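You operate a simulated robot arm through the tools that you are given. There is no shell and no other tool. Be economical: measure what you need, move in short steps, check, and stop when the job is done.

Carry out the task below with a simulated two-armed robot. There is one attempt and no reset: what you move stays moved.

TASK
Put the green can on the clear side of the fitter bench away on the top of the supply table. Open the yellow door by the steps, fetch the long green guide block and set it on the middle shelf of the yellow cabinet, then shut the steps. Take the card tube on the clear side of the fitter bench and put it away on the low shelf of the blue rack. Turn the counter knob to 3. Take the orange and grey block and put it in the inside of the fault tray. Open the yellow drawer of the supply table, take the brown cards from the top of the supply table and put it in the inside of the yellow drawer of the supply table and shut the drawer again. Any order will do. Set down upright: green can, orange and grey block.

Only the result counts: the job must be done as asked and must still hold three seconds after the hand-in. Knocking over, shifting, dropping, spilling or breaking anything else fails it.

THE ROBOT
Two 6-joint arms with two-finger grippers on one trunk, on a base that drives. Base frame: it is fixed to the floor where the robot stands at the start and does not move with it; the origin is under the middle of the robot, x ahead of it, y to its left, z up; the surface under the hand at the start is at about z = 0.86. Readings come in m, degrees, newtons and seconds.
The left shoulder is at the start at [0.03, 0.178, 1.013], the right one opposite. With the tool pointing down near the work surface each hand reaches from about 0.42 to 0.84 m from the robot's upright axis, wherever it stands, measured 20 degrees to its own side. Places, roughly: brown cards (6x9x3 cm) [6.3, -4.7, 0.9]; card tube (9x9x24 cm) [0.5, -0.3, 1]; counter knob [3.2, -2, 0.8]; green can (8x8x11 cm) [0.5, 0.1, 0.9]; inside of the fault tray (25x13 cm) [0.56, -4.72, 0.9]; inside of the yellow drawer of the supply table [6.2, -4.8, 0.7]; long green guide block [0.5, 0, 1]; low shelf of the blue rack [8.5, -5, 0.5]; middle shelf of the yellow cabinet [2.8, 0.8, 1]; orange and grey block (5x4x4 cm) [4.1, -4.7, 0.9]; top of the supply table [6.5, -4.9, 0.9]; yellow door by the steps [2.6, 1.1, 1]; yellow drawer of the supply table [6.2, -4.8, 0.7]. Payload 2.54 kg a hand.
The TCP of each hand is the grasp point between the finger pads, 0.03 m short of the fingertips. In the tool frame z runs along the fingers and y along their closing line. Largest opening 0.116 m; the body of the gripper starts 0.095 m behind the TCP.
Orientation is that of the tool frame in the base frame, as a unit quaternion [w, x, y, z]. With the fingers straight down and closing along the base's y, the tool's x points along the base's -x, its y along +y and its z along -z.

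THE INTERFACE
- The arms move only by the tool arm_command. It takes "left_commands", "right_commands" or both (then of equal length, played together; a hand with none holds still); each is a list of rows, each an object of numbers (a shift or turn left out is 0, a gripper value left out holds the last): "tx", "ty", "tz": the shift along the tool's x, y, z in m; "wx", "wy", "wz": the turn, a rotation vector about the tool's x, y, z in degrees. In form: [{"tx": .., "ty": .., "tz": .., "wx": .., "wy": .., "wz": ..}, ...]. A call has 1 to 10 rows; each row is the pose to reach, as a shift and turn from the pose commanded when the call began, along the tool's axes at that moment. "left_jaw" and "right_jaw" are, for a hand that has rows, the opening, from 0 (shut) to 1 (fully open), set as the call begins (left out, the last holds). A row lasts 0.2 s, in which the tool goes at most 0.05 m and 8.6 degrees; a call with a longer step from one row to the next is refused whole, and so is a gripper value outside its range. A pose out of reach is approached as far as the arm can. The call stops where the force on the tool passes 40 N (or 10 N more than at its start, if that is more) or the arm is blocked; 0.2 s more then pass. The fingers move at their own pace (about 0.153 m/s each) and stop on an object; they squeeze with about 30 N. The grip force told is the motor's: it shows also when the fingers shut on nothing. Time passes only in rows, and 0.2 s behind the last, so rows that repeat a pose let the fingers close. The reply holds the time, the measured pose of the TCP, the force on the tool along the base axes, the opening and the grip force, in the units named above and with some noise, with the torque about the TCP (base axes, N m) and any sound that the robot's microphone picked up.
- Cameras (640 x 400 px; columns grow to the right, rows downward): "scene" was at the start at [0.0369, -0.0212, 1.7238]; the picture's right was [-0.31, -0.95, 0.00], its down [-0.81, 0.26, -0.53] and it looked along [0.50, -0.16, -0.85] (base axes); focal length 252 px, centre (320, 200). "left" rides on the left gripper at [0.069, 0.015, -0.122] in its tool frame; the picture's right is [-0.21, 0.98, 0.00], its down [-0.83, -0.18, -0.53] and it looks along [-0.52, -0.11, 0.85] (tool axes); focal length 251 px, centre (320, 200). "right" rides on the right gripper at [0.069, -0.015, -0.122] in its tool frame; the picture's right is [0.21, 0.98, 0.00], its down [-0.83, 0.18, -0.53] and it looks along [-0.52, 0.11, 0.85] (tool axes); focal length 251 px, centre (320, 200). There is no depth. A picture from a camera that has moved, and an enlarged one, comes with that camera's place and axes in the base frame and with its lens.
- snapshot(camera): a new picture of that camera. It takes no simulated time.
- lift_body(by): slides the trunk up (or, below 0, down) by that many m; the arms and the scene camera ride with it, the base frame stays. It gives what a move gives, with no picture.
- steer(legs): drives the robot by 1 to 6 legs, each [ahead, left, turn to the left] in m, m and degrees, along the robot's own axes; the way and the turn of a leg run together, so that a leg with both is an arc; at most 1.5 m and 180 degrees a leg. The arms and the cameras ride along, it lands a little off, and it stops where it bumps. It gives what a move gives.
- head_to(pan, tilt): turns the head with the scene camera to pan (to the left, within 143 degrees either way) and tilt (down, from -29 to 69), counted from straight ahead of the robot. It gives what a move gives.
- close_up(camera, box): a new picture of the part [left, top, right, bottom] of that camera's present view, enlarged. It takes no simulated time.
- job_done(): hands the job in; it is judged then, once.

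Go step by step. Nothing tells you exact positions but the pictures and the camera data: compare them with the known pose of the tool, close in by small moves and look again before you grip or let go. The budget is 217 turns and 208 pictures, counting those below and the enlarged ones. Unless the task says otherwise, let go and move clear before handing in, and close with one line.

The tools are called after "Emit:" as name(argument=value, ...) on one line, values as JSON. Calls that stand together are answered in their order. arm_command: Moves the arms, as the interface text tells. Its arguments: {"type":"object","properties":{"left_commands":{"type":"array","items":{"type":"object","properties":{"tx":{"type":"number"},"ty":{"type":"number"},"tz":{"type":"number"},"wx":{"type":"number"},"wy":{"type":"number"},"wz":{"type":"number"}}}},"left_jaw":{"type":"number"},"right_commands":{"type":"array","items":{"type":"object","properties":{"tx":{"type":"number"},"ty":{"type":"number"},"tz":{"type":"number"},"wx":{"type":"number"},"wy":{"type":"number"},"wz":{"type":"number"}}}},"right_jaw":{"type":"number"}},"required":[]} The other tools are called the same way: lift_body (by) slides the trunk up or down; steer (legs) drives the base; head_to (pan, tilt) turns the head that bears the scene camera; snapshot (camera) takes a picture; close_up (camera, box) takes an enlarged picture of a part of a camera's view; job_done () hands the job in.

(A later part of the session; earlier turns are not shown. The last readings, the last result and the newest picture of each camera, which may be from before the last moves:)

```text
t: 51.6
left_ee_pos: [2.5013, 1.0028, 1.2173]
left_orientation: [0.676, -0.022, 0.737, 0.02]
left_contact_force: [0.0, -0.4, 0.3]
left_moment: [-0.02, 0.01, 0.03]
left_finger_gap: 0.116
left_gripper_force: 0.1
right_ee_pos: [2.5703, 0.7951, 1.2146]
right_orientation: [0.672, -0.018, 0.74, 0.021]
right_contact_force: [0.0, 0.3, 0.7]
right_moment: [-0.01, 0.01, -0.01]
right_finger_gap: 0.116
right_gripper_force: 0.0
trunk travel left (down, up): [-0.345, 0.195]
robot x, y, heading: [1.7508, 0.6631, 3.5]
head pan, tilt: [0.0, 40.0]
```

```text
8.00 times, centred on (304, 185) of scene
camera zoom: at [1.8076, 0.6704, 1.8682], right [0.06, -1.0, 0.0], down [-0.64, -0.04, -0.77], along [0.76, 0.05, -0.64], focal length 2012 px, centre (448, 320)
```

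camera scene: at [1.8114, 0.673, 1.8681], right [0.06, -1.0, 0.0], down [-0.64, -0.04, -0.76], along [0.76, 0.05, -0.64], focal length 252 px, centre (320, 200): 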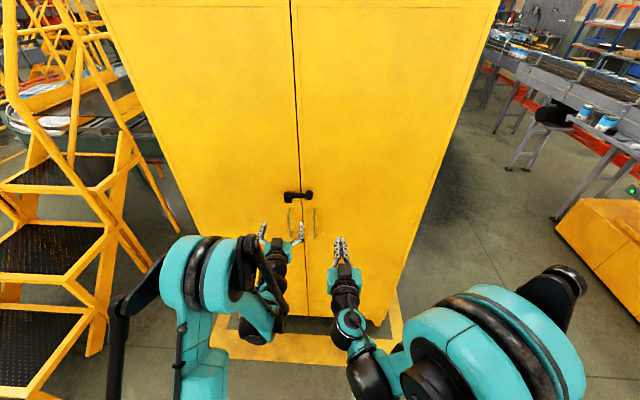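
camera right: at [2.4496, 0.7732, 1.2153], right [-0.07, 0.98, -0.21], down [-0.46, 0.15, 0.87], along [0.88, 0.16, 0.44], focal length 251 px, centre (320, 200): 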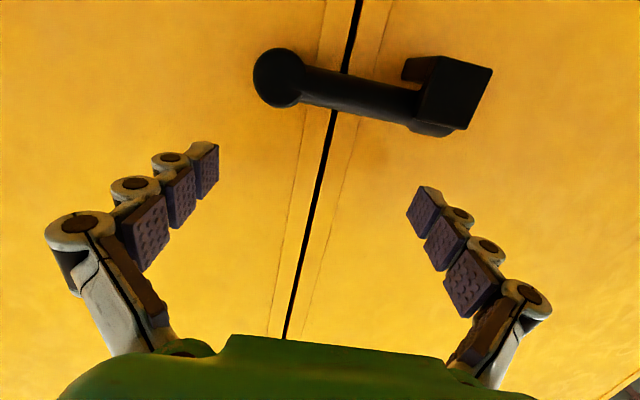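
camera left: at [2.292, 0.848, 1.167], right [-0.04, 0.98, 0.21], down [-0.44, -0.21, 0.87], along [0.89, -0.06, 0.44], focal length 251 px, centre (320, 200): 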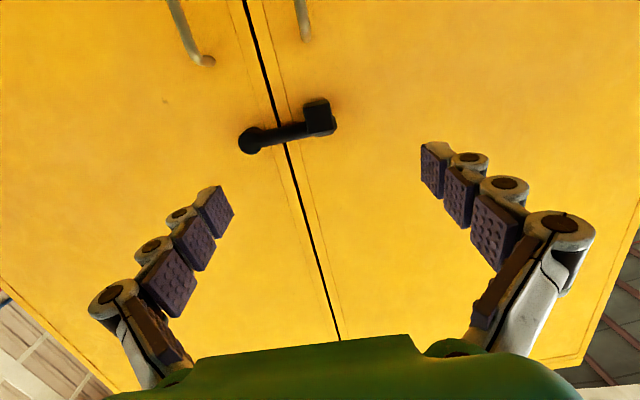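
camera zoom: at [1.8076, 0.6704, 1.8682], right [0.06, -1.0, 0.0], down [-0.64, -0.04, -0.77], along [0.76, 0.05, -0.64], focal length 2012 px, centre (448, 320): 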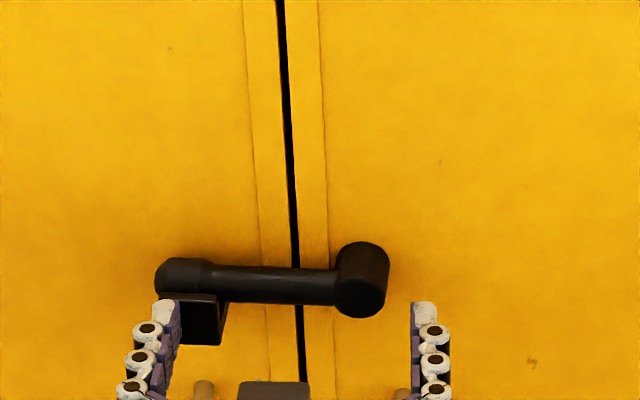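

The finger passed in front of the lever; it sits deeper (x>2.60). I go back above, reach further in, and press down again.

Emit:
arm_command(right_commands=[{"tx": -0.03, "tz": -0.01}, {"tx": -0.065, "tz": -0.01}, {"tx": -0.065, "tz": 0.02}, {"tx": -0.065, "tz": 0.035}, {"tx": -0.065, "tz": 0.042}])

Emit:
arm_command(right_commands=[{"tx": 0.01}, {"tx": 0.016}, {"tx": 0.022}, {"tx": 0.027}, {"tx": 0.032}, {"tx": 0.037}, {"tx": 0.042}, {"tx": 0.047}, {"tx": 0.052}, {"tx": 0.057}])

Emit:
close_up(camera="scene", box=[264, 160, 344, 210])

```text
t: 52.8
left_ee_pos: [2.4959, 0.9994, 1.2206]
left_orientation: [0.677, -0.022, 0.735, 0.021]
left_contact_force: [0.2, -0.5, 0.4]
left_moment: [0.0, 0.01, -0.02]
left_finger_gap: 0.1159
left_gripper_force: 0.0
right_ee_pos: [2.6102, 0.7916, 1.2793]
right_orientation: [0.673, -0.013, 0.739, 0.018]
right_contact_force: [-16.9, -7.7, 5.4]
right_moment: [0.03, -0.21, -0.57]
right_finger_gap: 0.1173
right_gripper_force: 0.2
trunk travel left (down, up): [-0.345, 0.195]
robot x, y, heading: [1.7503, 0.6694, 3.6]
head pan, tilt: [0.0, 40.0]
stopped in row 5 (right hand): the force on the tool passed its limit at 46 N (the readings are from after the stop); the commanded pose is now the measured one
```

```text
t: 55.0
left_ee_pos: [2.499, 1.0011, 1.2206]
left_orientation: [0.676, -0.021, 0.737, 0.02]
left_contact_force: [-0.4, 0.1, -0.1]
left_moment: [-0.01, 0.0, 0.02]
left_finger_gap: 0.1164
left_gripper_force: 0.1
right_ee_pos: [2.6093, 0.7952, 1.2203]
right_orientation: [0.672, -0.016, 0.74, 0.019]
right_contact_force: [-3.7, -0.6, 1.7]
right_moment: [-0.16, -0.07, -0.24]
right_finger_gap: 0.1172
right_gripper_force: 0.0
trunk travel left (down, up): [-0.345, 0.195]
robot x, y, heading: [1.7526, 0.6666, 3.4]
head pan, tilt: [0.0, 40.0]
```

```text
8.00 times, centred on (304, 185) of scene
camera zoom: at [1.8055, 0.6699, 1.8683], right [0.06, -1.0, 0.0], down [-0.64, -0.04, -0.77], along [0.76, 0.05, -0.64], focal length 2012 px, centre (448, 320)
```

zoom: 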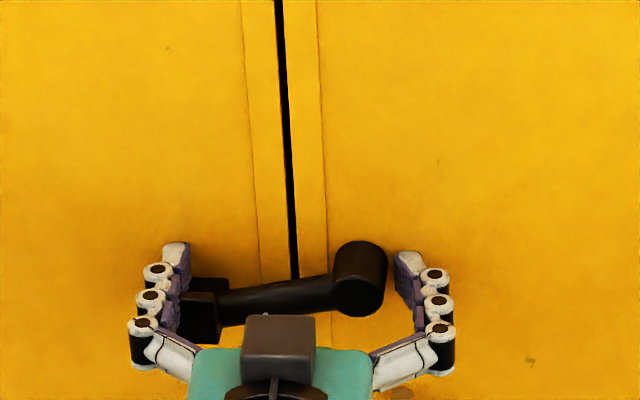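

The lever turns downward (the block is its grip). I raise, shift toward the pivot and press down further.

Emit:
arm_command(right_commands=[{"tx": -0.04, "tz": -0.002}, {"tx": -0.07, "tz": -0.002}, {"tx": -0.07, "ty": -0.035, "tz": -0.002}, {"tx": -0.04, "ty": -0.036, "tz": -0.002}, {"tx": -0.02, "ty": -0.036, "tz": -0.002}, {"tx": 0.0, "ty": -0.036, "tz": -0.002}, {"tx": 0.015, "ty": -0.036, "tz": -0.003}, {"tx": 0.03, "ty": -0.036, "tz": -0.004}, {"tx": 0.045, "ty": -0.036, "tz": -0.005}, {"tx": 0.06, "ty": -0.036, "tz": -0.006}])

Emit:
close_up(camera="scene", box=[264, 160, 344, 210])

Emit:
snapshot(camera="right")

```text
t: 57.2
left_ee_pos: [2.5016, 1.0005, 1.2174]
left_orientation: [0.675, -0.022, 0.737, 0.02]
left_contact_force: [0.3, -0.9, -0.2]
left_moment: [-0.01, 0.01, 0.0]
left_finger_gap: 0.1162
left_gripper_force: 0.1
right_ee_pos: [2.6009, 0.7576, 1.1596]
right_orientation: [0.672, -0.016, 0.74, 0.019]
right_contact_force: [-0.1, -0.4, 0.4]
right_moment: [0.02, -0.04, 0.0]
right_finger_gap: 0.1162
right_gripper_force: 0.0
trunk travel left (down, up): [-0.345, 0.195]
robot x, y, heading: [1.7522, 0.6647, 3.8]
head pan, tilt: [0.0, 40.0]
```

```text
8.00 times, centred on (304, 185) of scene
camera zoom: at [1.807, 0.6702, 1.8682], right [0.06, -1.0, 0.0], down [-0.64, -0.04, -0.77], along [0.76, 0.05, -0.64], focal length 2012 px, centre (448, 320)
```

zoom: 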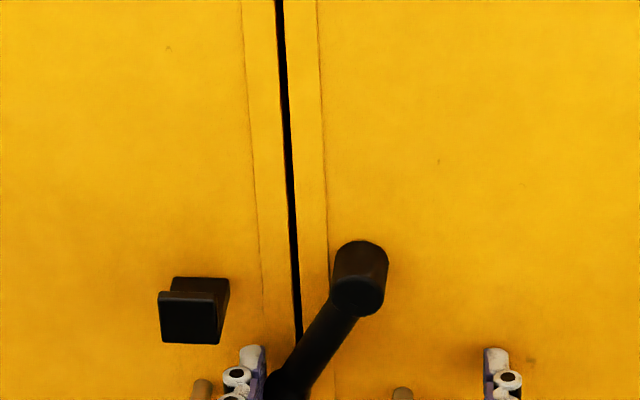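

```text
173 pictures are left
camera right: at [2.4751, 0.738, 1.1027], right [-0.07, 0.98, -0.21], down [-0.46, 0.15, 0.87], along [0.89, 0.15, 0.44], focal length 251 px, centre (320, 200)
```

right: 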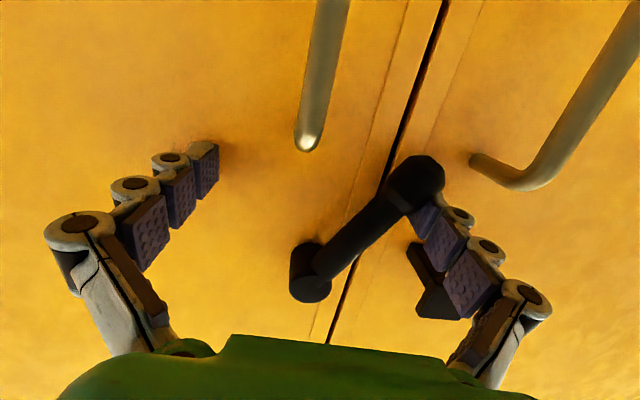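

The lever is down about 55°, the keeper is a fixed bracket on the left door. I push the lever end to the right past vertical.

Emit:
arm_command(right_commands=[{"tx": 0.01, "ty": -0.01}, {"tx": 0.015, "ty": -0.02}, {"tx": 0.015, "ty": -0.03}, {"tx": 0.015, "ty": -0.04}, {"tx": 0.015, "ty": -0.05}, {"tx": 0.015, "ty": -0.058}, {"tx": 0.015, "ty": -0.066}])

Emit:
close_up(camera="scene", box=[256, 165, 352, 225])

Emit:
snapshot(camera="right")

```text
t: 58.8
left_ee_pos: [2.499, 1.0054, 1.2172]
left_orientation: [0.675, -0.024, 0.737, 0.023]
left_contact_force: [-0.3, -1.3, 0.9]
left_moment: [0.04, 0.07, 0.08]
left_finger_gap: 0.1161
left_gripper_force: 0.1
right_ee_pos: [2.5986, 0.7158, 1.1426]
right_orientation: [0.673, -0.024, 0.739, 0.027]
right_contact_force: [-0.9, 18.6, -4.8]
right_moment: [-0.45, -0.15, -0.22]
right_finger_gap: 0.1161
right_gripper_force: 0.1
trunk travel left (down, up): [-0.345, 0.195]
robot x, y, heading: [1.7504, 0.6646, 3.8]
head pan, tilt: [0.0, 40.0]
stopped in row 7 (right hand): the force on the tool passed its limit at 44 N (the readings are from after the stop); the commanded pose is now the measured one
```

```text
6.67 times, centred on (304, 195) of scene
camera zoom: at [1.8077, 0.6715, 1.8681], right [0.06, -1.0, 0.0], down [-0.64, -0.04, -0.77], along [0.76, 0.05, -0.64], focal length 1677 px, centre (427, 233)
```

zoom: 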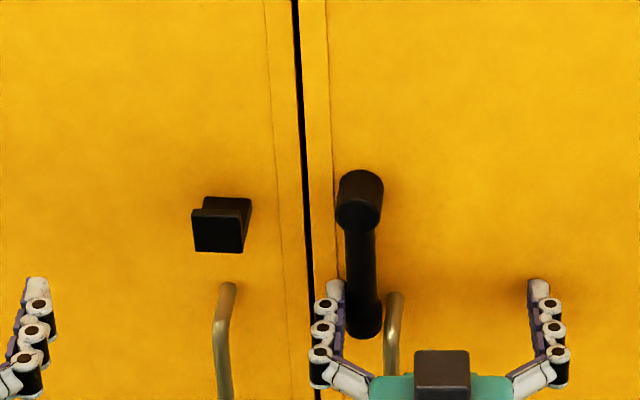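

```text
171 pictures are left
camera right: at [2.4736, 0.6924, 1.0862], right [-0.09, 0.97, -0.21], down [-0.47, 0.14, 0.87], along [0.88, 0.18, 0.44], focal length 251 px, centre (320, 200)
```

right: 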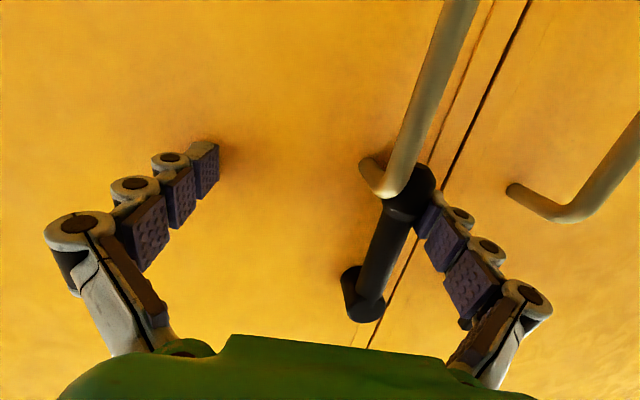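

The lever now hangs vertical on the right door, clear of the left one. I withdraw the right hand and lower the trunk so the left hand reaches handle height.

Emit:
arm_command(right_commands=[{"ty": 0.01, "tz": -0.02}, {"tz": -0.06, "ty": 0.0}, {"tz": -0.1, "ty": -0.02}, {"tz": -0.12, "ty": -0.06}, {"tz": -0.13, "ty": -0.1}, {"tz": -0.13, "ty": -0.14}])

Emit:
lift_body(by=-0.13)

Emit:
snapshot(camera="left")

```text
t: 60.1
left_ee_pos: [2.4998, 1.0016, 1.2178]
left_orientation: [0.675, -0.023, 0.737, 0.022]
left_contact_force: [-0.1, -0.4, -0.9]
left_moment: [-0.03, 0.0, 0.01]
left_finger_gap: 0.1161
left_gripper_force: 0.0
right_ee_pos: [2.4908, 0.5602, 1.1639]
right_orientation: [0.672, -0.022, 0.74, 0.026]
right_contact_force: [1.0, -0.1, 0.4]
right_moment: [0.01, 0.01, 0.04]
right_finger_gap: 0.1158
right_gripper_force: 0.0
right hand out of reach, approached as far as the arm can: row 5, 6
trunk travel left (down, up): [-0.345, 0.195]
robot x, y, heading: [1.751, 0.665, 3.5]
head pan, tilt: [0.0, 40.0]
```

```text
t: 61.7
left_ee_pos: [2.4984, 1.0046, 1.0878]
left_orientation: [0.676, -0.023, 0.737, 0.022]
left_contact_force: [-0.3, -0.7, 0.4]
left_moment: [0.0, 0.01, 0.0]
left_finger_gap: 0.1159
left_gripper_force: 0.0
right_ee_pos: [2.4909, 0.563, 1.036]
right_orientation: [0.672, -0.021, 0.74, 0.024]
right_contact_force: [-0.1, -0.4, 0.1]
right_moment: [-0.01, 0.03, 0.0]
right_finger_gap: 0.116
right_gripper_force: 0.0
trunk travel left (down, up): [-0.215, 0.325]
robot x, y, heading: [1.7512, 0.6653, 3.9]
head pan, tilt: [0.0, 40.0]
```

```text
170 pictures are left
camera left: at [2.3701, 1.0109, 1.0303], right [-0.04, 0.98, 0.21], down [-0.45, -0.21, 0.87], along [0.89, -0.06, 0.45], focal length 251 px, centre (320, 200)
```

left: 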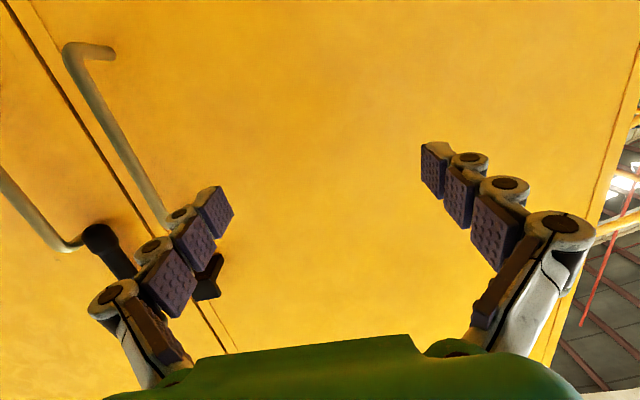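

I align the left hand with the left handle with jaws partly open, then go in.

Emit:
arm_command(left_commands=[{"ty": -0.04, "tx": 0.01}, {"ty": -0.08, "tx": 0.02}, {"ty": -0.12, "tx": 0.03}, {"ty": -0.15, "tx": 0.03}, {"ty": -0.15, "tx": 0.03}, {"ty": -0.15, "tx": 0.03, "tz": 0.025}], left_jaw=0.6)

Emit:
snapshot(camera="left")

Emit:
close_up(camera="scene", box=[240, 160, 400, 260])

```text
t: 63.1
left_ee_pos: [2.5317, 0.8564, 1.056]
left_orientation: [0.675, -0.024, 0.737, 0.022]
left_contact_force: [0.8, -0.2, -0.2]
left_moment: [0.0, -0.01, 0.03]
left_finger_gap: 0.0694
left_gripper_force: 0.2
right_ee_pos: [2.4913, 0.5613, 1.0337]
right_orientation: [0.672, -0.022, 0.74, 0.026]
right_contact_force: [0.6, 0.0, -0.9]
right_moment: [0.02, -0.01, -0.01]
right_finger_gap: 0.1157
right_gripper_force: 0.0
trunk travel left (down, up): [-0.215, 0.325]
robot x, y, heading: [1.7512, 0.6652, 3.5]
head pan, tilt: [0.0, 40.0]
```

```text
169 pictures are left
camera left: at [2.4033, 0.8633, 0.9976], right [-0.04, 0.98, 0.21], down [-0.45, -0.21, 0.87], along [0.89, -0.06, 0.44], focal length 251 px, centre (320, 200)
```

left: 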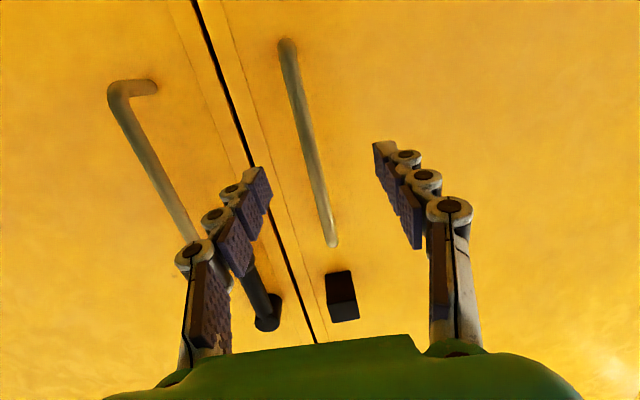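

```text
4.00 times, centred on (320, 210) of scene
camera zoom: at [1.8079, 0.6707, 1.7382], right [0.06, -1.0, 0.0], down [-0.64, -0.04, -0.77], along [0.76, 0.05, -0.64], focal length 1006 px, centre (320, 160)
```

zoom: 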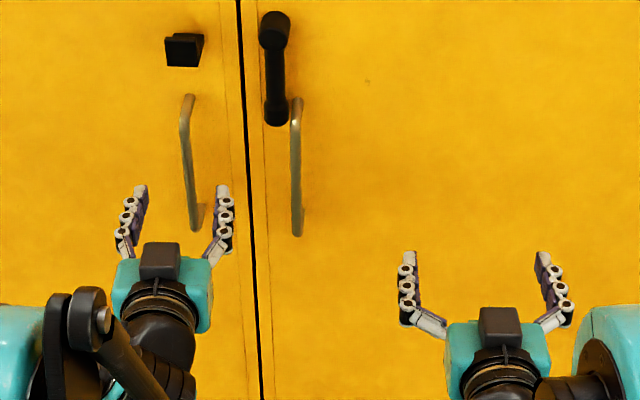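

The handle is between the left fingers. Go in and close.

Emit:
arm_command(left_commands=[{"tz": 0.03, "tx": -0.005}, {"tz": 0.055, "tx": -0.01}, {"tz": 0.055, "tx": -0.01}])

Emit:
arm_command(left_commands=[{"tz": 0}, {"tz": 0}, {"tz": 0}], left_jaw=0)

Emit:
close_up(camera="scene", box=[240, 160, 400, 260])

```text
t: 63.9
left_ee_pos: [2.5882, 0.8595, 1.0605]
left_orientation: [0.676, -0.022, 0.737, 0.021]
left_contact_force: [0.2, 0.7, -0.5]
left_moment: [0.02, 0.0, 0.0]
left_finger_gap: 0.0698
left_gripper_force: 0.0
right_ee_pos: [2.4916, 0.5632, 1.0343]
right_orientation: [0.672, -0.022, 0.74, 0.026]
right_contact_force: [0.4, -0.1, 0.3]
right_moment: [0.0, 0.02, -0.02]
right_finger_gap: 0.1158
right_gripper_force: 0.0
trunk travel left (down, up): [-0.215, 0.325]
robot x, y, heading: [1.7459, 0.6696, 3.9]
head pan, tilt: [0.0, 40.0]
```

```text
t: 64.7
left_ee_pos: [2.5876, 0.8538, 1.0634]
left_orientation: [0.676, -0.021, 0.736, 0.021]
left_contact_force: [-3.6, -21.1, 2.7]
left_moment: [-0.06, -0.31, 0.1]
left_finger_gap: 0.0087
left_gripper_force: 35.7
right_ee_pos: [2.49, 0.5595, 1.0351]
right_orientation: [0.673, -0.02, 0.739, 0.026]
right_contact_force: [-0.3, 0.1, 0.3]
right_moment: [0.01, -0.03, 0.01]
right_finger_gap: 0.1162
right_gripper_force: 0.0
trunk travel left (down, up): [-0.215, 0.325]
robot x, y, heading: [1.7467, 0.6686, 3.6]
head pan, tilt: [0.0, 40.0]
```

```text
4.00 times, centred on (320, 210) of scene
camera zoom: at [1.8054, 0.6665, 1.7383], right [0.06, -1.0, 0.0], down [-0.64, -0.04, -0.77], along [0.76, 0.05, -0.64], focal length 1006 px, centre (320, 160)
```

zoom: 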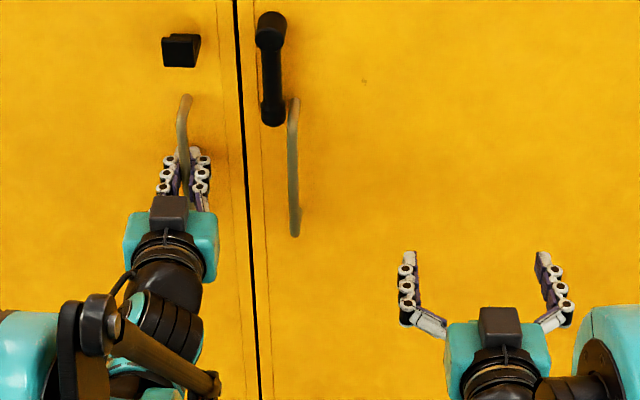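

Handle gripped. I pull along the door's arc (hinge ≈(2.64,1.31)), first about 15°.

Emit:
arm_command(left_commands=[{"tx": 0.001, "ty": 0.004, "tz": -0.019, "wx": 2.5}, {"tx": 0.003, "ty": 0.009, "tz": -0.039, "wx": 5}, {"tx": 0.005, "ty": 0.015, "tz": -0.058, "wx": 7.5}, {"tx": 0.006, "ty": 0.021, "tz": -0.077, "wx": 10}, {"tx": 0.008, "ty": 0.029, "tz": -0.096, "wx": 12.5}, {"tx": 0.009, "ty": 0.037, "tz": -0.114, "wx": 15}])

Emit:
snapshot(camera="scene")

```text
t: 65.3
left_ee_pos: [2.5544, 0.8576, 1.0619]
left_orientation: [0.674, 0.034, 0.738, 0.027]
left_contact_force: [-2.2, -13.9, 15.5]
left_moment: [-0.86, -0.24, 0.12]
left_finger_gap: 0.0107
left_gripper_force: 35.8
right_ee_pos: [2.4894, 0.5608, 1.0366]
right_orientation: [0.673, -0.02, 0.739, 0.024]
right_contact_force: [-0.5, -0.6, -0.6]
right_moment: [0.01, -0.01, -0.01]
right_finger_gap: 0.1163
right_gripper_force: 0.0
trunk travel left (down, up): [-0.215, 0.325]
robot x, y, heading: [1.7496, 0.6667, 3.4]
head pan, tilt: [0.0, 40.0]
stopped in row 2 (left hand): the force on the tool passed its limit at 42 N (the readings are from after the stop); the commanded pose is now the measured one
```

```text
166 pictures are left
camera scene: at [1.8043, 0.6694, 1.7385], right [0.06, -1.0, 0.0], down [-0.64, -0.04, -0.77], along [0.77, 0.05, -0.64], focal length 252 px, centre (320, 200)
```

scene: 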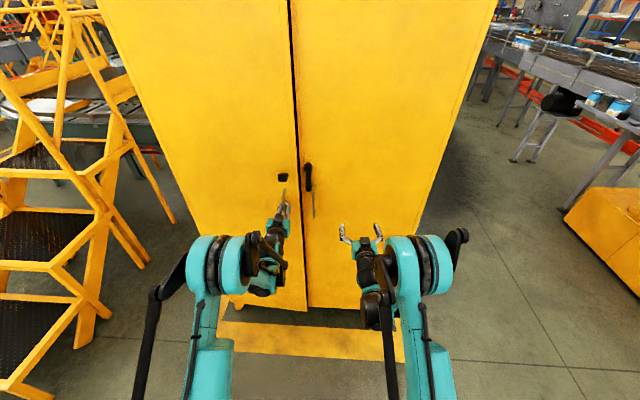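

The door started moving (~4 cm) but the grip twisted. I continue without rotation, in small steps.

Emit:
arm_command(left_commands=[{"ty": 0.001, "tz": -0.008}, {"ty": 0.003, "tz": -0.016}, {"ty": 0.005, "tz": -0.024}, {"ty": 0.008, "tz": -0.034}, {"ty": 0.011, "tz": -0.044}, {"ty": 0.014, "tz": -0.054}, {"ty": 0.018, "tz": -0.064}, {"ty": 0.022, "tz": -0.074}])

Emit:
close_up(camera="scene", box=[200, 140, 400, 320])

```text
t: 67.1
left_ee_pos: [2.4809, 0.8798, 1.0688]
left_orientation: [0.671, 0.037, 0.74, 0.028]
left_contact_force: [-12.5, -30.2, -17.0]
left_moment: [-0.42, -0.18, 0.36]
left_finger_gap: 0.011
left_gripper_force: 36.4
right_ee_pos: [2.4908, 0.5589, 1.0349]
right_orientation: [0.672, -0.02, 0.74, 0.025]
right_contact_force: [-1.0, 0.2, -0.1]
right_moment: [0.0, 0.01, 0.0]
right_finger_gap: 0.1157
right_gripper_force: 0.0
trunk travel left (down, up): [-0.215, 0.325]
robot x, y, heading: [1.7502, 0.6687, 3.4]
head pan, tilt: [0.0, 40.0]
```

```text
2.22 times, centred on (300, 230) of scene
camera zoom: at [1.8064, 0.6657, 1.7383], right [0.06, -1.0, 0.0], down [-0.64, -0.04, -0.77], along [0.76, 0.05, -0.64], focal length 559 px, centre (364, 133)
```

zoom: 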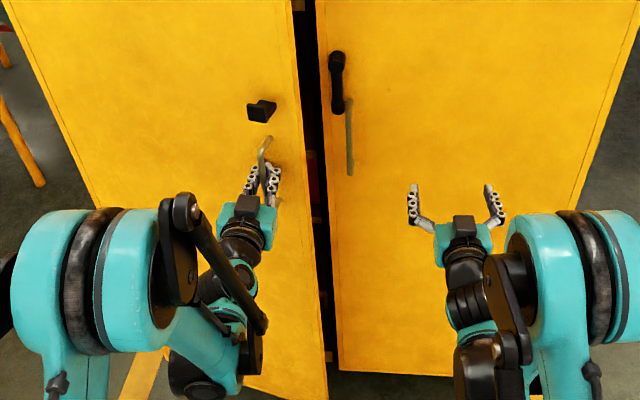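

Door is ~13° open. I relieve the side force a bit, then pull further by backing the base along the arc while holding the handle.

Emit:
arm_command(left_commands=[{"ty": -0.006}, {"ty": -0.008}])

Emit:
steer(legs=[[-0.1, 0.055, 0]])

Emit:
snapshot(camera="scene")

```text
t: 67.7
left_ee_pos: [2.4811, 0.8809, 1.069]
left_orientation: [0.674, 0.031, 0.737, 0.03]
left_contact_force: [0.0, -2.3, 12.0]
left_moment: [-0.57, 0.64, 0.04]
left_finger_gap: 0.0104
left_gripper_force: 36.5
right_ee_pos: [2.491, 0.5626, 1.0359]
right_orientation: [0.672, -0.022, 0.74, 0.026]
right_contact_force: [-0.3, 0.1, -0.2]
right_moment: [-0.01, 0.04, 0.0]
right_finger_gap: 0.1161
right_gripper_force: 0.0
trunk travel left (down, up): [-0.215, 0.325]
robot x, y, heading: [1.7504, 0.6655, 3.4]
head pan, tilt: [0.0, 40.0]
```

```text
t: 68.9
left_ee_pos: [2.3802, 0.9298, 1.0665]
left_orientation: [0.673, 0.031, 0.739, 0.028]
left_contact_force: [16.3, 24.8, 5.1]
left_moment: [-0.61, 0.21, -0.34]
left_finger_gap: 0.0107
left_gripper_force: 36.7
right_ee_pos: [2.3887, 0.6131, 1.0351]
right_orientation: [0.672, -0.022, 0.74, 0.023]
right_contact_force: [-0.7, 0.7, 0.1]
right_moment: [0.0, 0.03, -0.03]
right_finger_gap: 0.1161
right_gripper_force: 0.1
trunk travel left (down, up): [-0.215, 0.325]
robot x, y, heading: [1.6444, 0.7184, 3.6]
head pan, tilt: [0.0, 40.0]
```

```text
164 pictures are left
camera scene: at [1.7051, 0.7253, 1.7383], right [0.06, -1.0, 0.0], down [-0.64, -0.04, -0.77], along [0.76, 0.04, -0.64], focal length 252 px, centre (320, 200)
```

scene: 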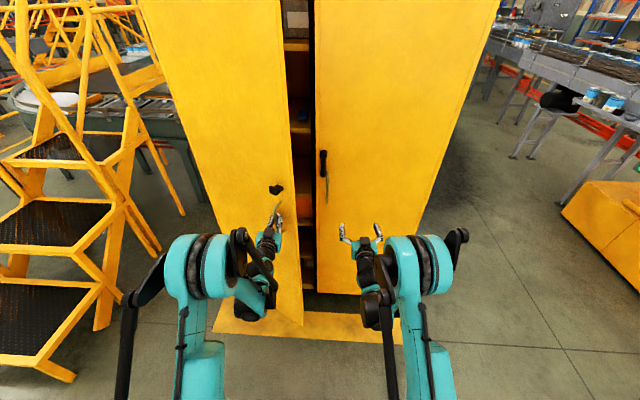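

Works well; door ~28° open. Continue along the arc to ~60°.

Emit:
steer(legs=[[-0.09, 0.095, 0]])

Emit:
steer(legs=[[-0.06, 0.11, 0]])

Emit:
snapshot(camera="scene")

```text
t: 70.2
left_ee_pos: [2.2829, 1.0183, 1.0686]
left_orientation: [0.673, 0.032, 0.739, 0.029]
left_contact_force: [-1.6, -1.1, -10.7]
left_moment: [-0.72, 0.02, -0.13]
left_finger_gap: 0.0106
left_gripper_force: 36.1
right_ee_pos: [2.2928, 0.6994, 1.035]
right_orientation: [0.672, -0.022, 0.74, 0.025]
right_contact_force: [-0.8, 0.9, -0.2]
right_moment: [-0.05, 0.04, -0.03]
right_finger_gap: 0.1156
right_gripper_force: 0.1
trunk travel left (down, up): [-0.215, 0.325]
robot x, y, heading: [1.5505, 0.8002, 3.5]
head pan, tilt: [0.0, 40.0]
```

```text
t: 71.5
left_ee_pos: [2.216, 1.124, 1.0699]
left_orientation: [0.673, 0.032, 0.738, 0.03]
left_contact_force: [-1.9, -0.3, -0.7]
left_moment: [-0.71, 0.58, -0.13]
left_finger_gap: 0.0102
left_gripper_force: 35.7
right_ee_pos: [2.225, 0.8064, 1.0359]
right_orientation: [0.672, -0.021, 0.74, 0.024]
right_contact_force: [-0.6, 0.0, -0.3]
right_moment: [0.03, 0.03, -0.02]
right_finger_gap: 0.1159
right_gripper_force: 0.1
trunk travel left (down, up): [-0.215, 0.325]
robot x, y, heading: [1.4876, 0.9125, 3.6]
head pan, tilt: [0.0, 40.0]
```

```text
163 pictures are left
camera scene: at [1.5408, 0.9173, 1.7384], right [0.06, -1.0, 0.0], down [-0.64, -0.04, -0.77], along [0.76, 0.05, -0.64], focal length 252 px, centre (320, 200)
```

scene: 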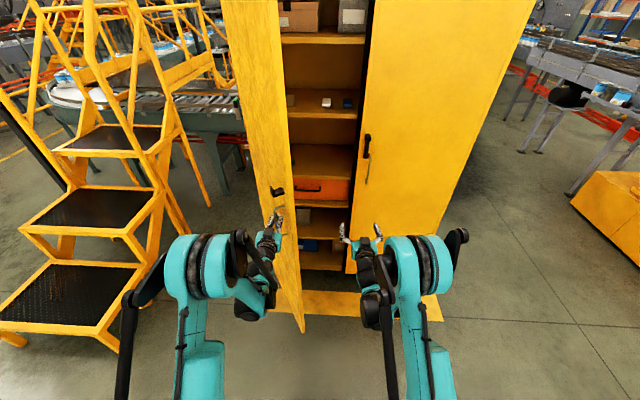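

Continue to about 85°.

Emit:
steer(legs=[[-0.035, 0.1, 0], [0.0, 0.1, 0]])

Emit:
snapshot(camera="scene")

```text
t: 73.4
left_ee_pos: [2.1688, 1.324, 1.0677]
left_orientation: [0.673, 0.032, 0.739, 0.029]
left_contact_force: [-10.1, 0.4, -15.3]
left_moment: [-0.76, 0.33, -0.05]
left_finger_gap: 0.0104
left_gripper_force: 36.6
right_ee_pos: [2.1785, 1.0078, 1.0357]
right_orientation: [0.672, -0.021, 0.74, 0.023]
right_contact_force: [0.5, -0.4, 0.4]
right_moment: [0.02, -0.01, -0.04]
right_finger_gap: 0.116
right_gripper_force: 0.1
trunk travel left (down, up): [-0.215, 0.325]
robot x, y, heading: [1.4379, 1.1116, 3.4]
head pan, tilt: [0.0, 40.0]
```

```text
162 pictures are left
camera scene: at [1.4943, 1.1183, 1.7382], right [0.06, -1.0, 0.0], down [-0.64, -0.04, -0.77], along [0.76, 0.05, -0.64], focal length 252 px, centre (320, 200)
```

scene: 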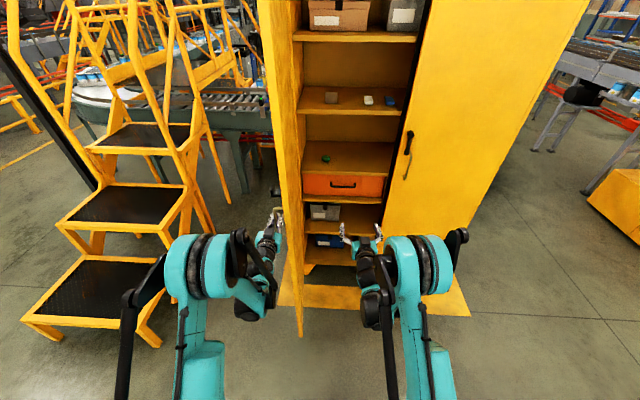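

The door stands ~88° open; the middle shelf (z≈0.99) has one green item and 0.3 m headroom. I release the handle, back off a little, then return round to the bench for the guide block.

Emit:
arm_command(left_commands=[{"tz": 0}, {"tz": 0}, {"tz": 0}], left_jaw=0.7)

Emit:
steer(legs=[[-0.14, 0, 0]])

Emit:
snapshot(camera="scene")

```text
t: 74.2
left_ee_pos: [2.1701, 1.3225, 1.0684]
left_orientation: [0.672, 0.033, 0.739, 0.029]
left_contact_force: [0.2, -0.5, -0.1]
left_moment: [0.0, 0.01, 0.0]
left_finger_gap: 0.0821
left_gripper_force: 0.6
right_ee_pos: [2.1794, 1.0073, 1.0349]
right_orientation: [0.672, -0.02, 0.74, 0.024]
right_contact_force: [0.3, -0.7, 0.5]
right_moment: [-0.04, -0.02, 0.0]
right_finger_gap: 0.116
right_gripper_force: 0.0
trunk travel left (down, up): [-0.215, 0.325]
robot x, y, heading: [1.4382, 1.1127, 3.4]
head pan, tilt: [0.0, 40.0]
```

```text
t: 75.5
left_ee_pos: [2.0318, 1.3138, 1.07]
left_orientation: [0.673, 0.033, 0.738, 0.029]
left_contact_force: [0.0, 0.5, -0.1]
left_moment: [-0.01, 0.01, -0.02]
left_finger_gap: 0.0812
left_gripper_force: 0.2
right_ee_pos: [2.04, 0.9966, 1.0365]
right_orientation: [0.673, -0.02, 0.739, 0.024]
right_contact_force: [-1.5, -0.2, 0.5]
right_moment: [-0.01, 0.0, 0.01]
right_finger_gap: 0.1161
right_gripper_force: 0.1
trunk travel left (down, up): [-0.215, 0.325]
robot x, y, heading: [1.2985, 1.1048, 3.6]
head pan, tilt: [0.0, 40.0]
```

```text
161 pictures are left
camera scene: at [1.3551, 1.1082, 1.7383], right [0.06, -1.0, 0.0], down [-0.64, -0.04, -0.77], along [0.77, 0.04, -0.64], focal length 252 px, centre (320, 200)
```

scene: 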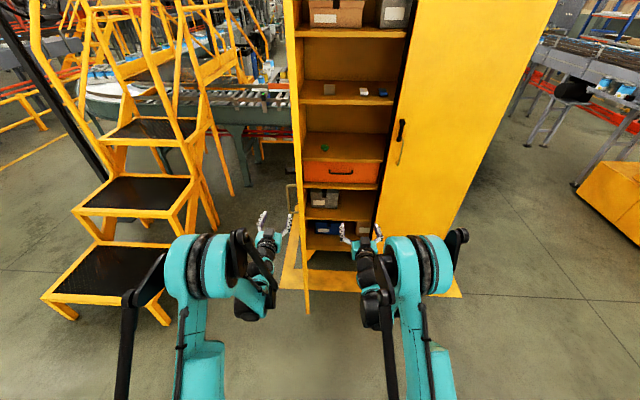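

Door stays open. I raise the trunk and drive back round the bench to its near side.

Emit:
lift_body(by=0.2)

Emit:
steer(legs=[[0, 0, -3.5], [0, -1.05, 0], [0, -1.05, 0], [-1.5, 0, 0], [-0.18, 0, 0], [0, 1.0, 0]])

Emit:
head_to(pan=0, tilt=50)

Emit:
snapshot(camera="scene")

```text
t: 77.7
left_ee_pos: [2.0333, 1.3149, 1.2674]
left_orientation: [0.673, 0.034, 0.739, 0.028]
left_contact_force: [0.6, -0.3, 0.1]
left_moment: [0.02, -0.02, 0.01]
left_finger_gap: 0.0814
left_gripper_force: 0.0
right_ee_pos: [2.0425, 0.997, 1.2361]
right_orientation: [0.672, -0.02, 0.74, 0.024]
right_contact_force: [0.2, 1.0, 0.0]
right_moment: [-0.01, 0.0, 0.0]
right_finger_gap: 0.1159
right_gripper_force: 0.0
trunk travel left (down, up): [-0.415, 0.125]
robot x, y, heading: [1.3001, 1.1048, 3.5]
head pan, tilt: [0.0, 40.0]
```

```text
t: 101.7
left_ee_pos: [0.2551, 0.1515, 1.2674]
left_orientation: [0.672, 0.036, 0.739, 0.026]
left_contact_force: [-0.4, -0.2, -0.7]
left_moment: [0.03, 0.01, -0.04]
left_finger_gap: 0.0814
left_gripper_force: 0.0
right_ee_pos: [0.2608, -0.1661, 1.2339]
right_orientation: [0.672, -0.017, 0.74, 0.021]
right_contact_force: [-0.9, -0.4, -0.9]
right_moment: [-0.03, -0.01, -0.01]
right_finger_gap: 0.1158
right_gripper_force: 0.0
trunk travel left (down, up): [-0.415, 0.125]
robot x, y, heading: [-0.4781, -0.0492, 2.8]
head pan, tilt: [0.0, 40.0]
```

```text
t: 102.4
left_ee_pos: [0.2549, 0.15, 1.268]
left_orientation: [0.672, 0.037, 0.739, 0.026]
left_contact_force: [-0.4, 0.6, 1.3]
left_moment: [0.03, -0.01, -0.03]
left_finger_gap: 0.0811
left_gripper_force: 0.1
right_ee_pos: [0.261, -0.1664, 1.2348]
right_orientation: [0.672, -0.016, 0.74, 0.02]
right_contact_force: [0.7, -1.2, -0.6]
right_moment: [-0.04, -0.01, 0.01]
right_finger_gap: 0.1157
right_gripper_force: 0.1
trunk travel left (down, up): [-0.415, 0.125]
robot x, y, heading: [-0.4777, -0.0513, 2.8]
head pan, tilt: [0.0, 50.0]
```

```text
160 pictures are left
camera scene: at [-0.4307, -0.0498, 1.9241], right [0.05, -1.0, 0.0], down [-0.76, -0.04, -0.64], along [0.64, 0.03, -0.77], focal length 252 px, centre (320, 200)
```

scene: 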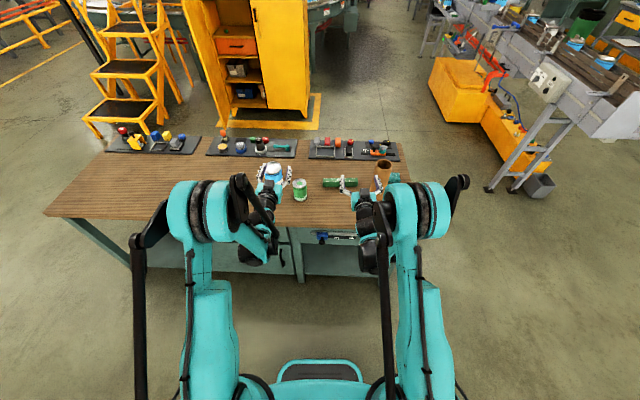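

The block lies along y at ≈(0.58,-0.12), the tube to its right. Plan: pick it top-down with the right hand, lay it along x in a free spot, then regrip it with a pitched hand for the shelf. First I turn both hands down again while clear of the bench.

Emit:
arm_command(left_commands=[{"wy": 8.5}, {"wy": 17}, {"wy": 25.5}, {"wy": 34}, {"wy": 42.5}, {"wy": 51}, {"wy": 59.5}, {"wy": 68}, {"wy": 76.5}, {"wy": 84.5}], right_commands=[{"wy": 8.5}, {"wy": 17}, {"wy": 25.5}, {"wy": 34}, {"wy": 42.5}, {"wy": 51}, {"wy": 59.5}, {"wy": 68}, {"wy": 76.5}, {"wy": 84.5}])

Emit:
steer(legs=[[0, 0, -2.8], [0.36, 0.05, 0]])

Emit:
snapshot(camera="right")

Emit:
snapshot(camera="scene")

```text
t: 104.6
left_ee_pos: [0.2583, 0.1502, 1.2668]
left_orientation: [-0.001, 0.009, 0.999, 0.043]
left_contact_force: [1.0, -0.3, 0.4]
left_moment: [-0.01, 0.08, 0.0]
left_finger_gap: 0.0813
left_gripper_force: 0.1
right_ee_pos: [0.2622, -0.1665, 1.234]
right_orientation: [-0.003, -0.026, 1.0, 0.004]
right_contact_force: [0.8, 0.2, -0.5]
right_moment: [-0.01, 0.06, -0.04]
right_finger_gap: 0.1158
right_gripper_force: 0.1
trunk travel left (down, up): [-0.415, 0.125]
robot x, y, heading: [-0.4794, -0.0572, 2.6]
head pan, tilt: [0.0, 50.0]
```

```text
t: 107.4
left_ee_pos: [0.6287, 0.1514, 1.2696]
left_orientation: [0.002, 0.042, 0.998, 0.043]
left_contact_force: [-0.5, -0.7, -0.1]
left_moment: [0.03, 0.0, 0.0]
left_finger_gap: 0.0812
left_gripper_force: 0.0
right_ee_pos: [0.6136, -0.1647, 1.235]
right_orientation: [0.0, 0.006, 1.0, 0.005]
right_contact_force: [-0.6, -0.1, 0.1]
right_moment: [0.0, 0.02, 0.01]
right_finger_gap: 0.1162
right_gripper_force: 0.2
trunk travel left (down, up): [-0.415, 0.125]
robot x, y, heading: [-0.114, -0.0019, -0.7]
head pan, tilt: [0.0, 50.0]
```

```text
159 pictures are left
camera right: at [0.5463, -0.1788, 1.3573], right [-0.2, 0.98, 0.01], down [0.83, 0.17, 0.54], along [0.52, 0.12, -0.84], focal length 251 px, centre (320, 200)
```

right: 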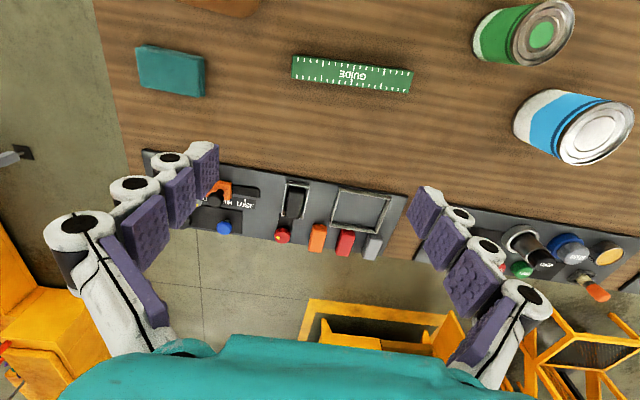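

```text
158 pictures are left
camera scene: at [-0.0678, -0.0046, 1.9241], right [-0.01, -1.0, 0.0], down [-0.77, 0.01, -0.64], along [0.64, -0.01, -0.77], focal length 252 px, centre (320, 200)
```

scene: 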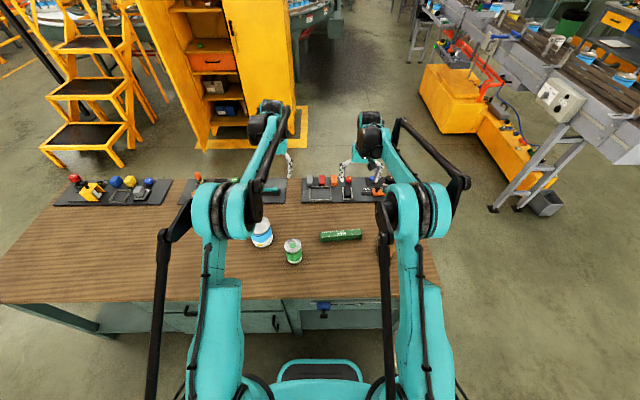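

Guide confirmed at ≈(0.578,-0.113). I yaw the right hand 81° and go over it.

Emit:
arm_command(right_commands=[{"tx": 0.004, "ty": 0.006, "tz": 0.015, "wz": 8.1}, {"tx": 0.008, "ty": 0.012, "tz": 0.03, "wz": 16.2}, {"tx": 0.012, "ty": 0.018, "tz": 0.045, "wz": 24.3}, {"tx": 0.016, "ty": 0.024, "tz": 0.06, "wz": 32.4}, {"tx": 0.02, "ty": 0.03, "tz": 0.075, "wz": 40.5}, {"tx": 0.024, "ty": 0.036, "tz": 0.09, "wz": 48.6}, {"tx": 0.028, "ty": 0.042, "tz": 0.105, "wz": 56.7}, {"tx": 0.032, "ty": 0.048, "tz": 0.12, "wz": 64.8}, {"tx": 0.036, "ty": 0.052, "tz": 0.135, "wz": 72.9}, {"tx": 0.036, "ty": 0.052, "tz": 0.15, "wz": 81}])

Emit:
snapshot(camera="right")

```text
t: 109.6
left_ee_pos: [0.6288, 0.151, 1.2673]
left_orientation: [0.002, 0.041, 0.998, 0.044]
left_contact_force: [0.5, -0.5, 0.4]
left_moment: [0.01, 0.01, 0.04]
left_finger_gap: 0.0814
left_gripper_force: 0.1
right_ee_pos: [0.5794, -0.1122, 1.0858]
right_orientation: [-0.003, 0.654, 0.756, 0.004]
right_contact_force: [0.5, -0.2, -0.4]
right_moment: [-0.01, -0.01, 0.0]
right_finger_gap: 0.1159
right_gripper_force: 0.2
trunk travel left (down, up): [-0.415, 0.125]
robot x, y, heading: [-0.1159, -0.0039, -0.8]
head pan, tilt: [0.0, 50.0]
```

```text
157 pictures are left
camera right: at [0.5558, -0.0459, 1.208], right [0.94, 0.35, 0.0], down [0.3, -0.8, 0.53], along [0.19, -0.49, -0.85], focal length 251 px, centre (320, 200)
```

right: 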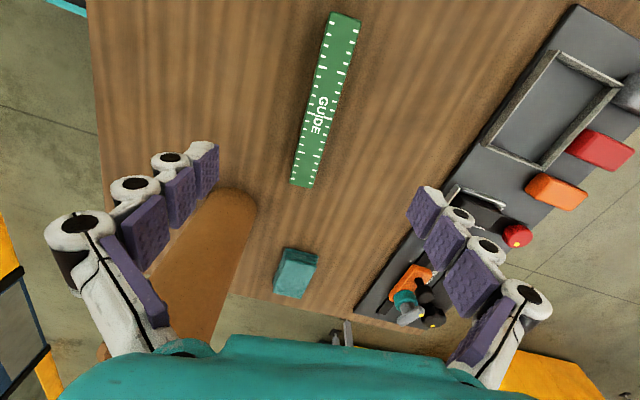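

Block centre ≈(0.584,-0.113). Descend to the grasp.

Emit:
arm_command(right_commands=[{"ty": 0.004, "tz": 0.045, "wz": 1.5}, {"ty": 0.004, "tz": 0.09, "wz": 1.5}, {"ty": 0.004, "tz": 0.13, "wz": 1.5}, {"ty": 0.004, "tz": 0.16, "wz": 1.5}, {"ty": 0.004, "tz": 0.178, "wz": 1.5}, {"ty": 0.004, "tz": 0.189, "wz": 1.5}])

Emit:
snapshot(camera="right")

```text
t: 111.0
left_ee_pos: [0.6287, 0.1513, 1.2681]
left_orientation: [0.003, 0.041, 0.998, 0.044]
left_contact_force: [0.1, 0.5, -0.2]
left_moment: [0.02, 0.02, 0.0]
left_finger_gap: 0.0811
left_gripper_force: 0.0
right_ee_pos: [0.5731, -0.1092, 0.9136]
right_orientation: [-0.003, 0.664, 0.748, 0.004]
right_contact_force: [-0.8, -0.4, 0.4]
right_moment: [0.01, -0.01, 0.0]
right_finger_gap: 0.1158
right_gripper_force: 0.0
right hand out of reach, approached as far as the arm can: row 5, 6
trunk travel left (down, up): [-0.415, 0.125]
robot x, y, heading: [-0.1155, -0.0039, -1.1]
head pan, tilt: [0.0, 50.0]
```

```text
156 pictures are left
camera right: at [0.551, -0.0421, 1.036], right [0.94, 0.33, 0.0], down [0.28, -0.8, 0.53], along [0.18, -0.5, -0.85], focal length 251 px, centre (320, 200)
```

right: 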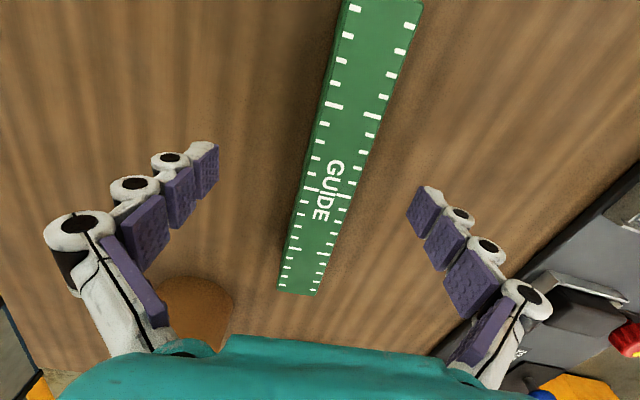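

Arm limit because the trunk is high; I lower the trunk slightly, centre, and close.

Emit:
lift_body(by=-0.018)

Emit:
arm_command(right_commands=[{"ty": 0.008}, {"ty": 0.008}])

Emit:
arm_command(right_commands=[{"ty": 0}, {"ty": 0}, {"ty": 0}, {"ty": 0}], right_jaw=0)

Emit:
snapshot(camera="right")

```text
t: 111.6
left_ee_pos: [0.6288, 0.1507, 1.2511]
left_orientation: [0.002, 0.042, 0.998, 0.044]
left_contact_force: [0.1, 0.7, 0.0]
left_moment: [0.02, -0.02, -0.02]
left_finger_gap: 0.0813
left_gripper_force: 0.0
right_ee_pos: [0.5733, -0.1089, 0.8958]
right_orientation: [-0.002, 0.665, 0.747, 0.003]
right_contact_force: [0.0, -1.0, -0.3]
right_moment: [-0.01, 0.0, 0.03]
right_finger_gap: 0.1162
right_gripper_force: 0.1
trunk travel left (down, up): [-0.397, 0.143]
robot x, y, heading: [-0.1153, -0.0057, -0.6]
head pan, tilt: [0.0, 50.0]
```

```text
t: 112.2
left_ee_pos: [0.6276, 0.1506, 1.2511]
left_orientation: [0.004, 0.041, 0.998, 0.043]
left_contact_force: [0.5, -0.2, -0.2]
left_moment: [0.0, -0.03, -0.01]
left_finger_gap: 0.0812
left_gripper_force: 0.0
right_ee_pos: [0.5761, -0.1092, 0.9003]
right_orientation: [-0.002, 0.663, 0.748, 0.004]
right_contact_force: [0.1, 0.6, 0.9]
right_moment: [0.02, -0.03, 0.01]
right_finger_gap: 0.116
right_gripper_force: 0.1
right hand out of reach, approached as far as the arm can: row 1, 2
trunk travel left (down, up): [-0.397, 0.143]
robot x, y, heading: [-0.1155, -0.0048, -0.8]
head pan, tilt: [0.0, 50.0]
```

```text
t: 113.2
left_ee_pos: [0.6286, 0.151, 1.2511]
left_orientation: [0.002, 0.042, 0.998, 0.044]
left_contact_force: [-0.2, 0.2, -0.7]
left_moment: [0.01, -0.03, -0.02]
left_finger_gap: 0.0812
left_gripper_force: 0.0
right_ee_pos: [0.5771, -0.1078, 0.9003]
right_orientation: [-0.002, 0.664, 0.748, 0.003]
right_contact_force: [1.4, 0.4, 4.4]
right_moment: [0.09, -0.05, -0.17]
right_finger_gap: 0.0334
right_gripper_force: 30.5
trunk travel left (down, up): [-0.397, 0.143]
robot x, y, heading: [-0.118, -0.0009, -0.8]
head pan, tilt: [0.0, 50.0]
```

```text
155 pictures are left
camera right: at [0.5552, -0.0412, 1.0225], right [0.94, 0.33, 0.01], down [0.28, -0.8, 0.53], along [0.18, -0.5, -0.85], focal length 251 px, centre (320, 200)
```

right: 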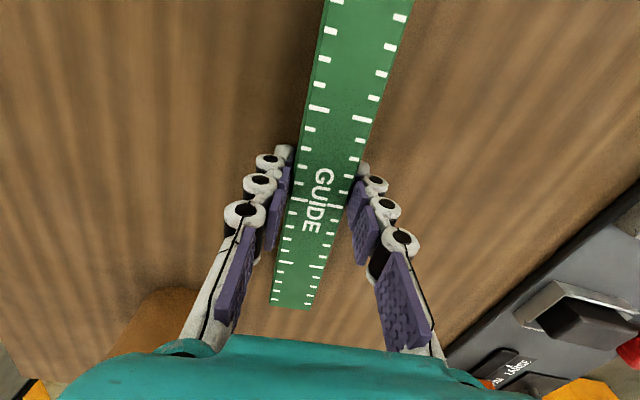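

Gripped (33 mm wide). Lift 5 cm, move to the clear area at ≈(0.46,-0.09) and yaw it to lie along x.

Emit:
arm_command(right_commands=[{"tz": -0.03}, {"tz": -0.06, "ty": -0.02, "tx": 0.005}, {"tz": -0.06, "ty": -0.06, "tx": 0.015}, {"tz": -0.06, "ty": -0.1, "tx": 0.025}, {"tz": -0.06, "ty": -0.114, "tx": 0.034, "wz": -8}, {"tz": -0.06, "ty": -0.114, "tx": 0.034, "wz": -16}, {"tz": -0.06, "ty": -0.114, "tx": 0.034, "wz": -24}, {"tz": -0.06, "ty": -0.114, "tx": 0.034, "wz": -32}])

Emit:
arm_command(right_commands=[{"wz": -8.4}, {"wz": -16.8}, {"wz": -25.2}, {"wz": -33.6}, {"wz": -42}, {"wz": -50.4}])

Emit:
snapshot(camera="right")

```text
t: 115.0
left_ee_pos: [0.6283, 0.1515, 1.2499]
left_orientation: [0.003, 0.041, 0.998, 0.044]
left_contact_force: [-0.3, 0.3, 0.0]
left_moment: [-0.01, 0.02, 0.0]
left_finger_gap: 0.0811
left_gripper_force: 0.1
right_ee_pos: [0.463, -0.089, 0.9586]
right_orientation: [-0.001, 0.43, 0.903, 0.003]
right_contact_force: [-0.2, 0.3, -2.7]
right_moment: [0.04, 0.03, 0.03]
right_finger_gap: 0.0335
right_gripper_force: 29.8
trunk travel left (down, up): [-0.397, 0.143]
robot x, y, heading: [-0.117, -0.0061, -0.8]
head pan, tilt: [0.0, 50.0]
```

```text
t: 116.4
left_ee_pos: [0.6287, 0.1509, 1.2505]
left_orientation: [0.003, 0.042, 0.998, 0.043]
left_contact_force: [-0.2, -0.6, 0.1]
left_moment: [0.03, 0.0, 0.01]
left_finger_gap: 0.0811
left_gripper_force: 0.0
right_ee_pos: [0.4607, -0.0887, 0.9577]
right_orientation: [0.0, 0.005, 1.0, 0.004]
right_contact_force: [-0.2, -0.2, -2.5]
right_moment: [0.0, 0.01, -0.02]
right_finger_gap: 0.0331
right_gripper_force: 30.2
trunk travel left (down, up): [-0.397, 0.143]
robot x, y, heading: [-0.1185, -0.0023, -0.8]
head pan, tilt: [0.0, 50.0]
```

```text
154 pictures are left
camera right: at [0.393, -0.1024, 1.0801], right [-0.2, 0.98, 0.01], down [0.83, 0.17, 0.54], along [0.52, 0.12, -0.84], focal length 251 px, centre (320, 200)
```

right: 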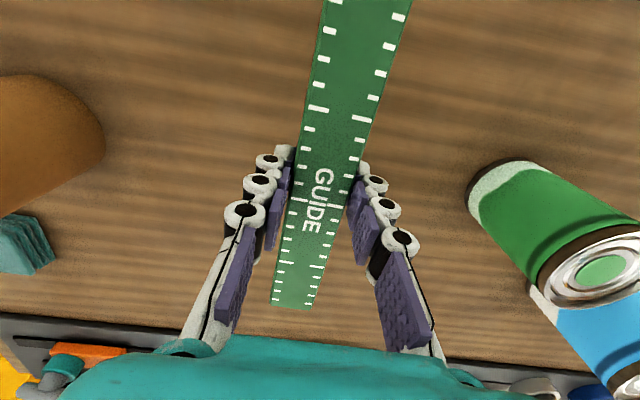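

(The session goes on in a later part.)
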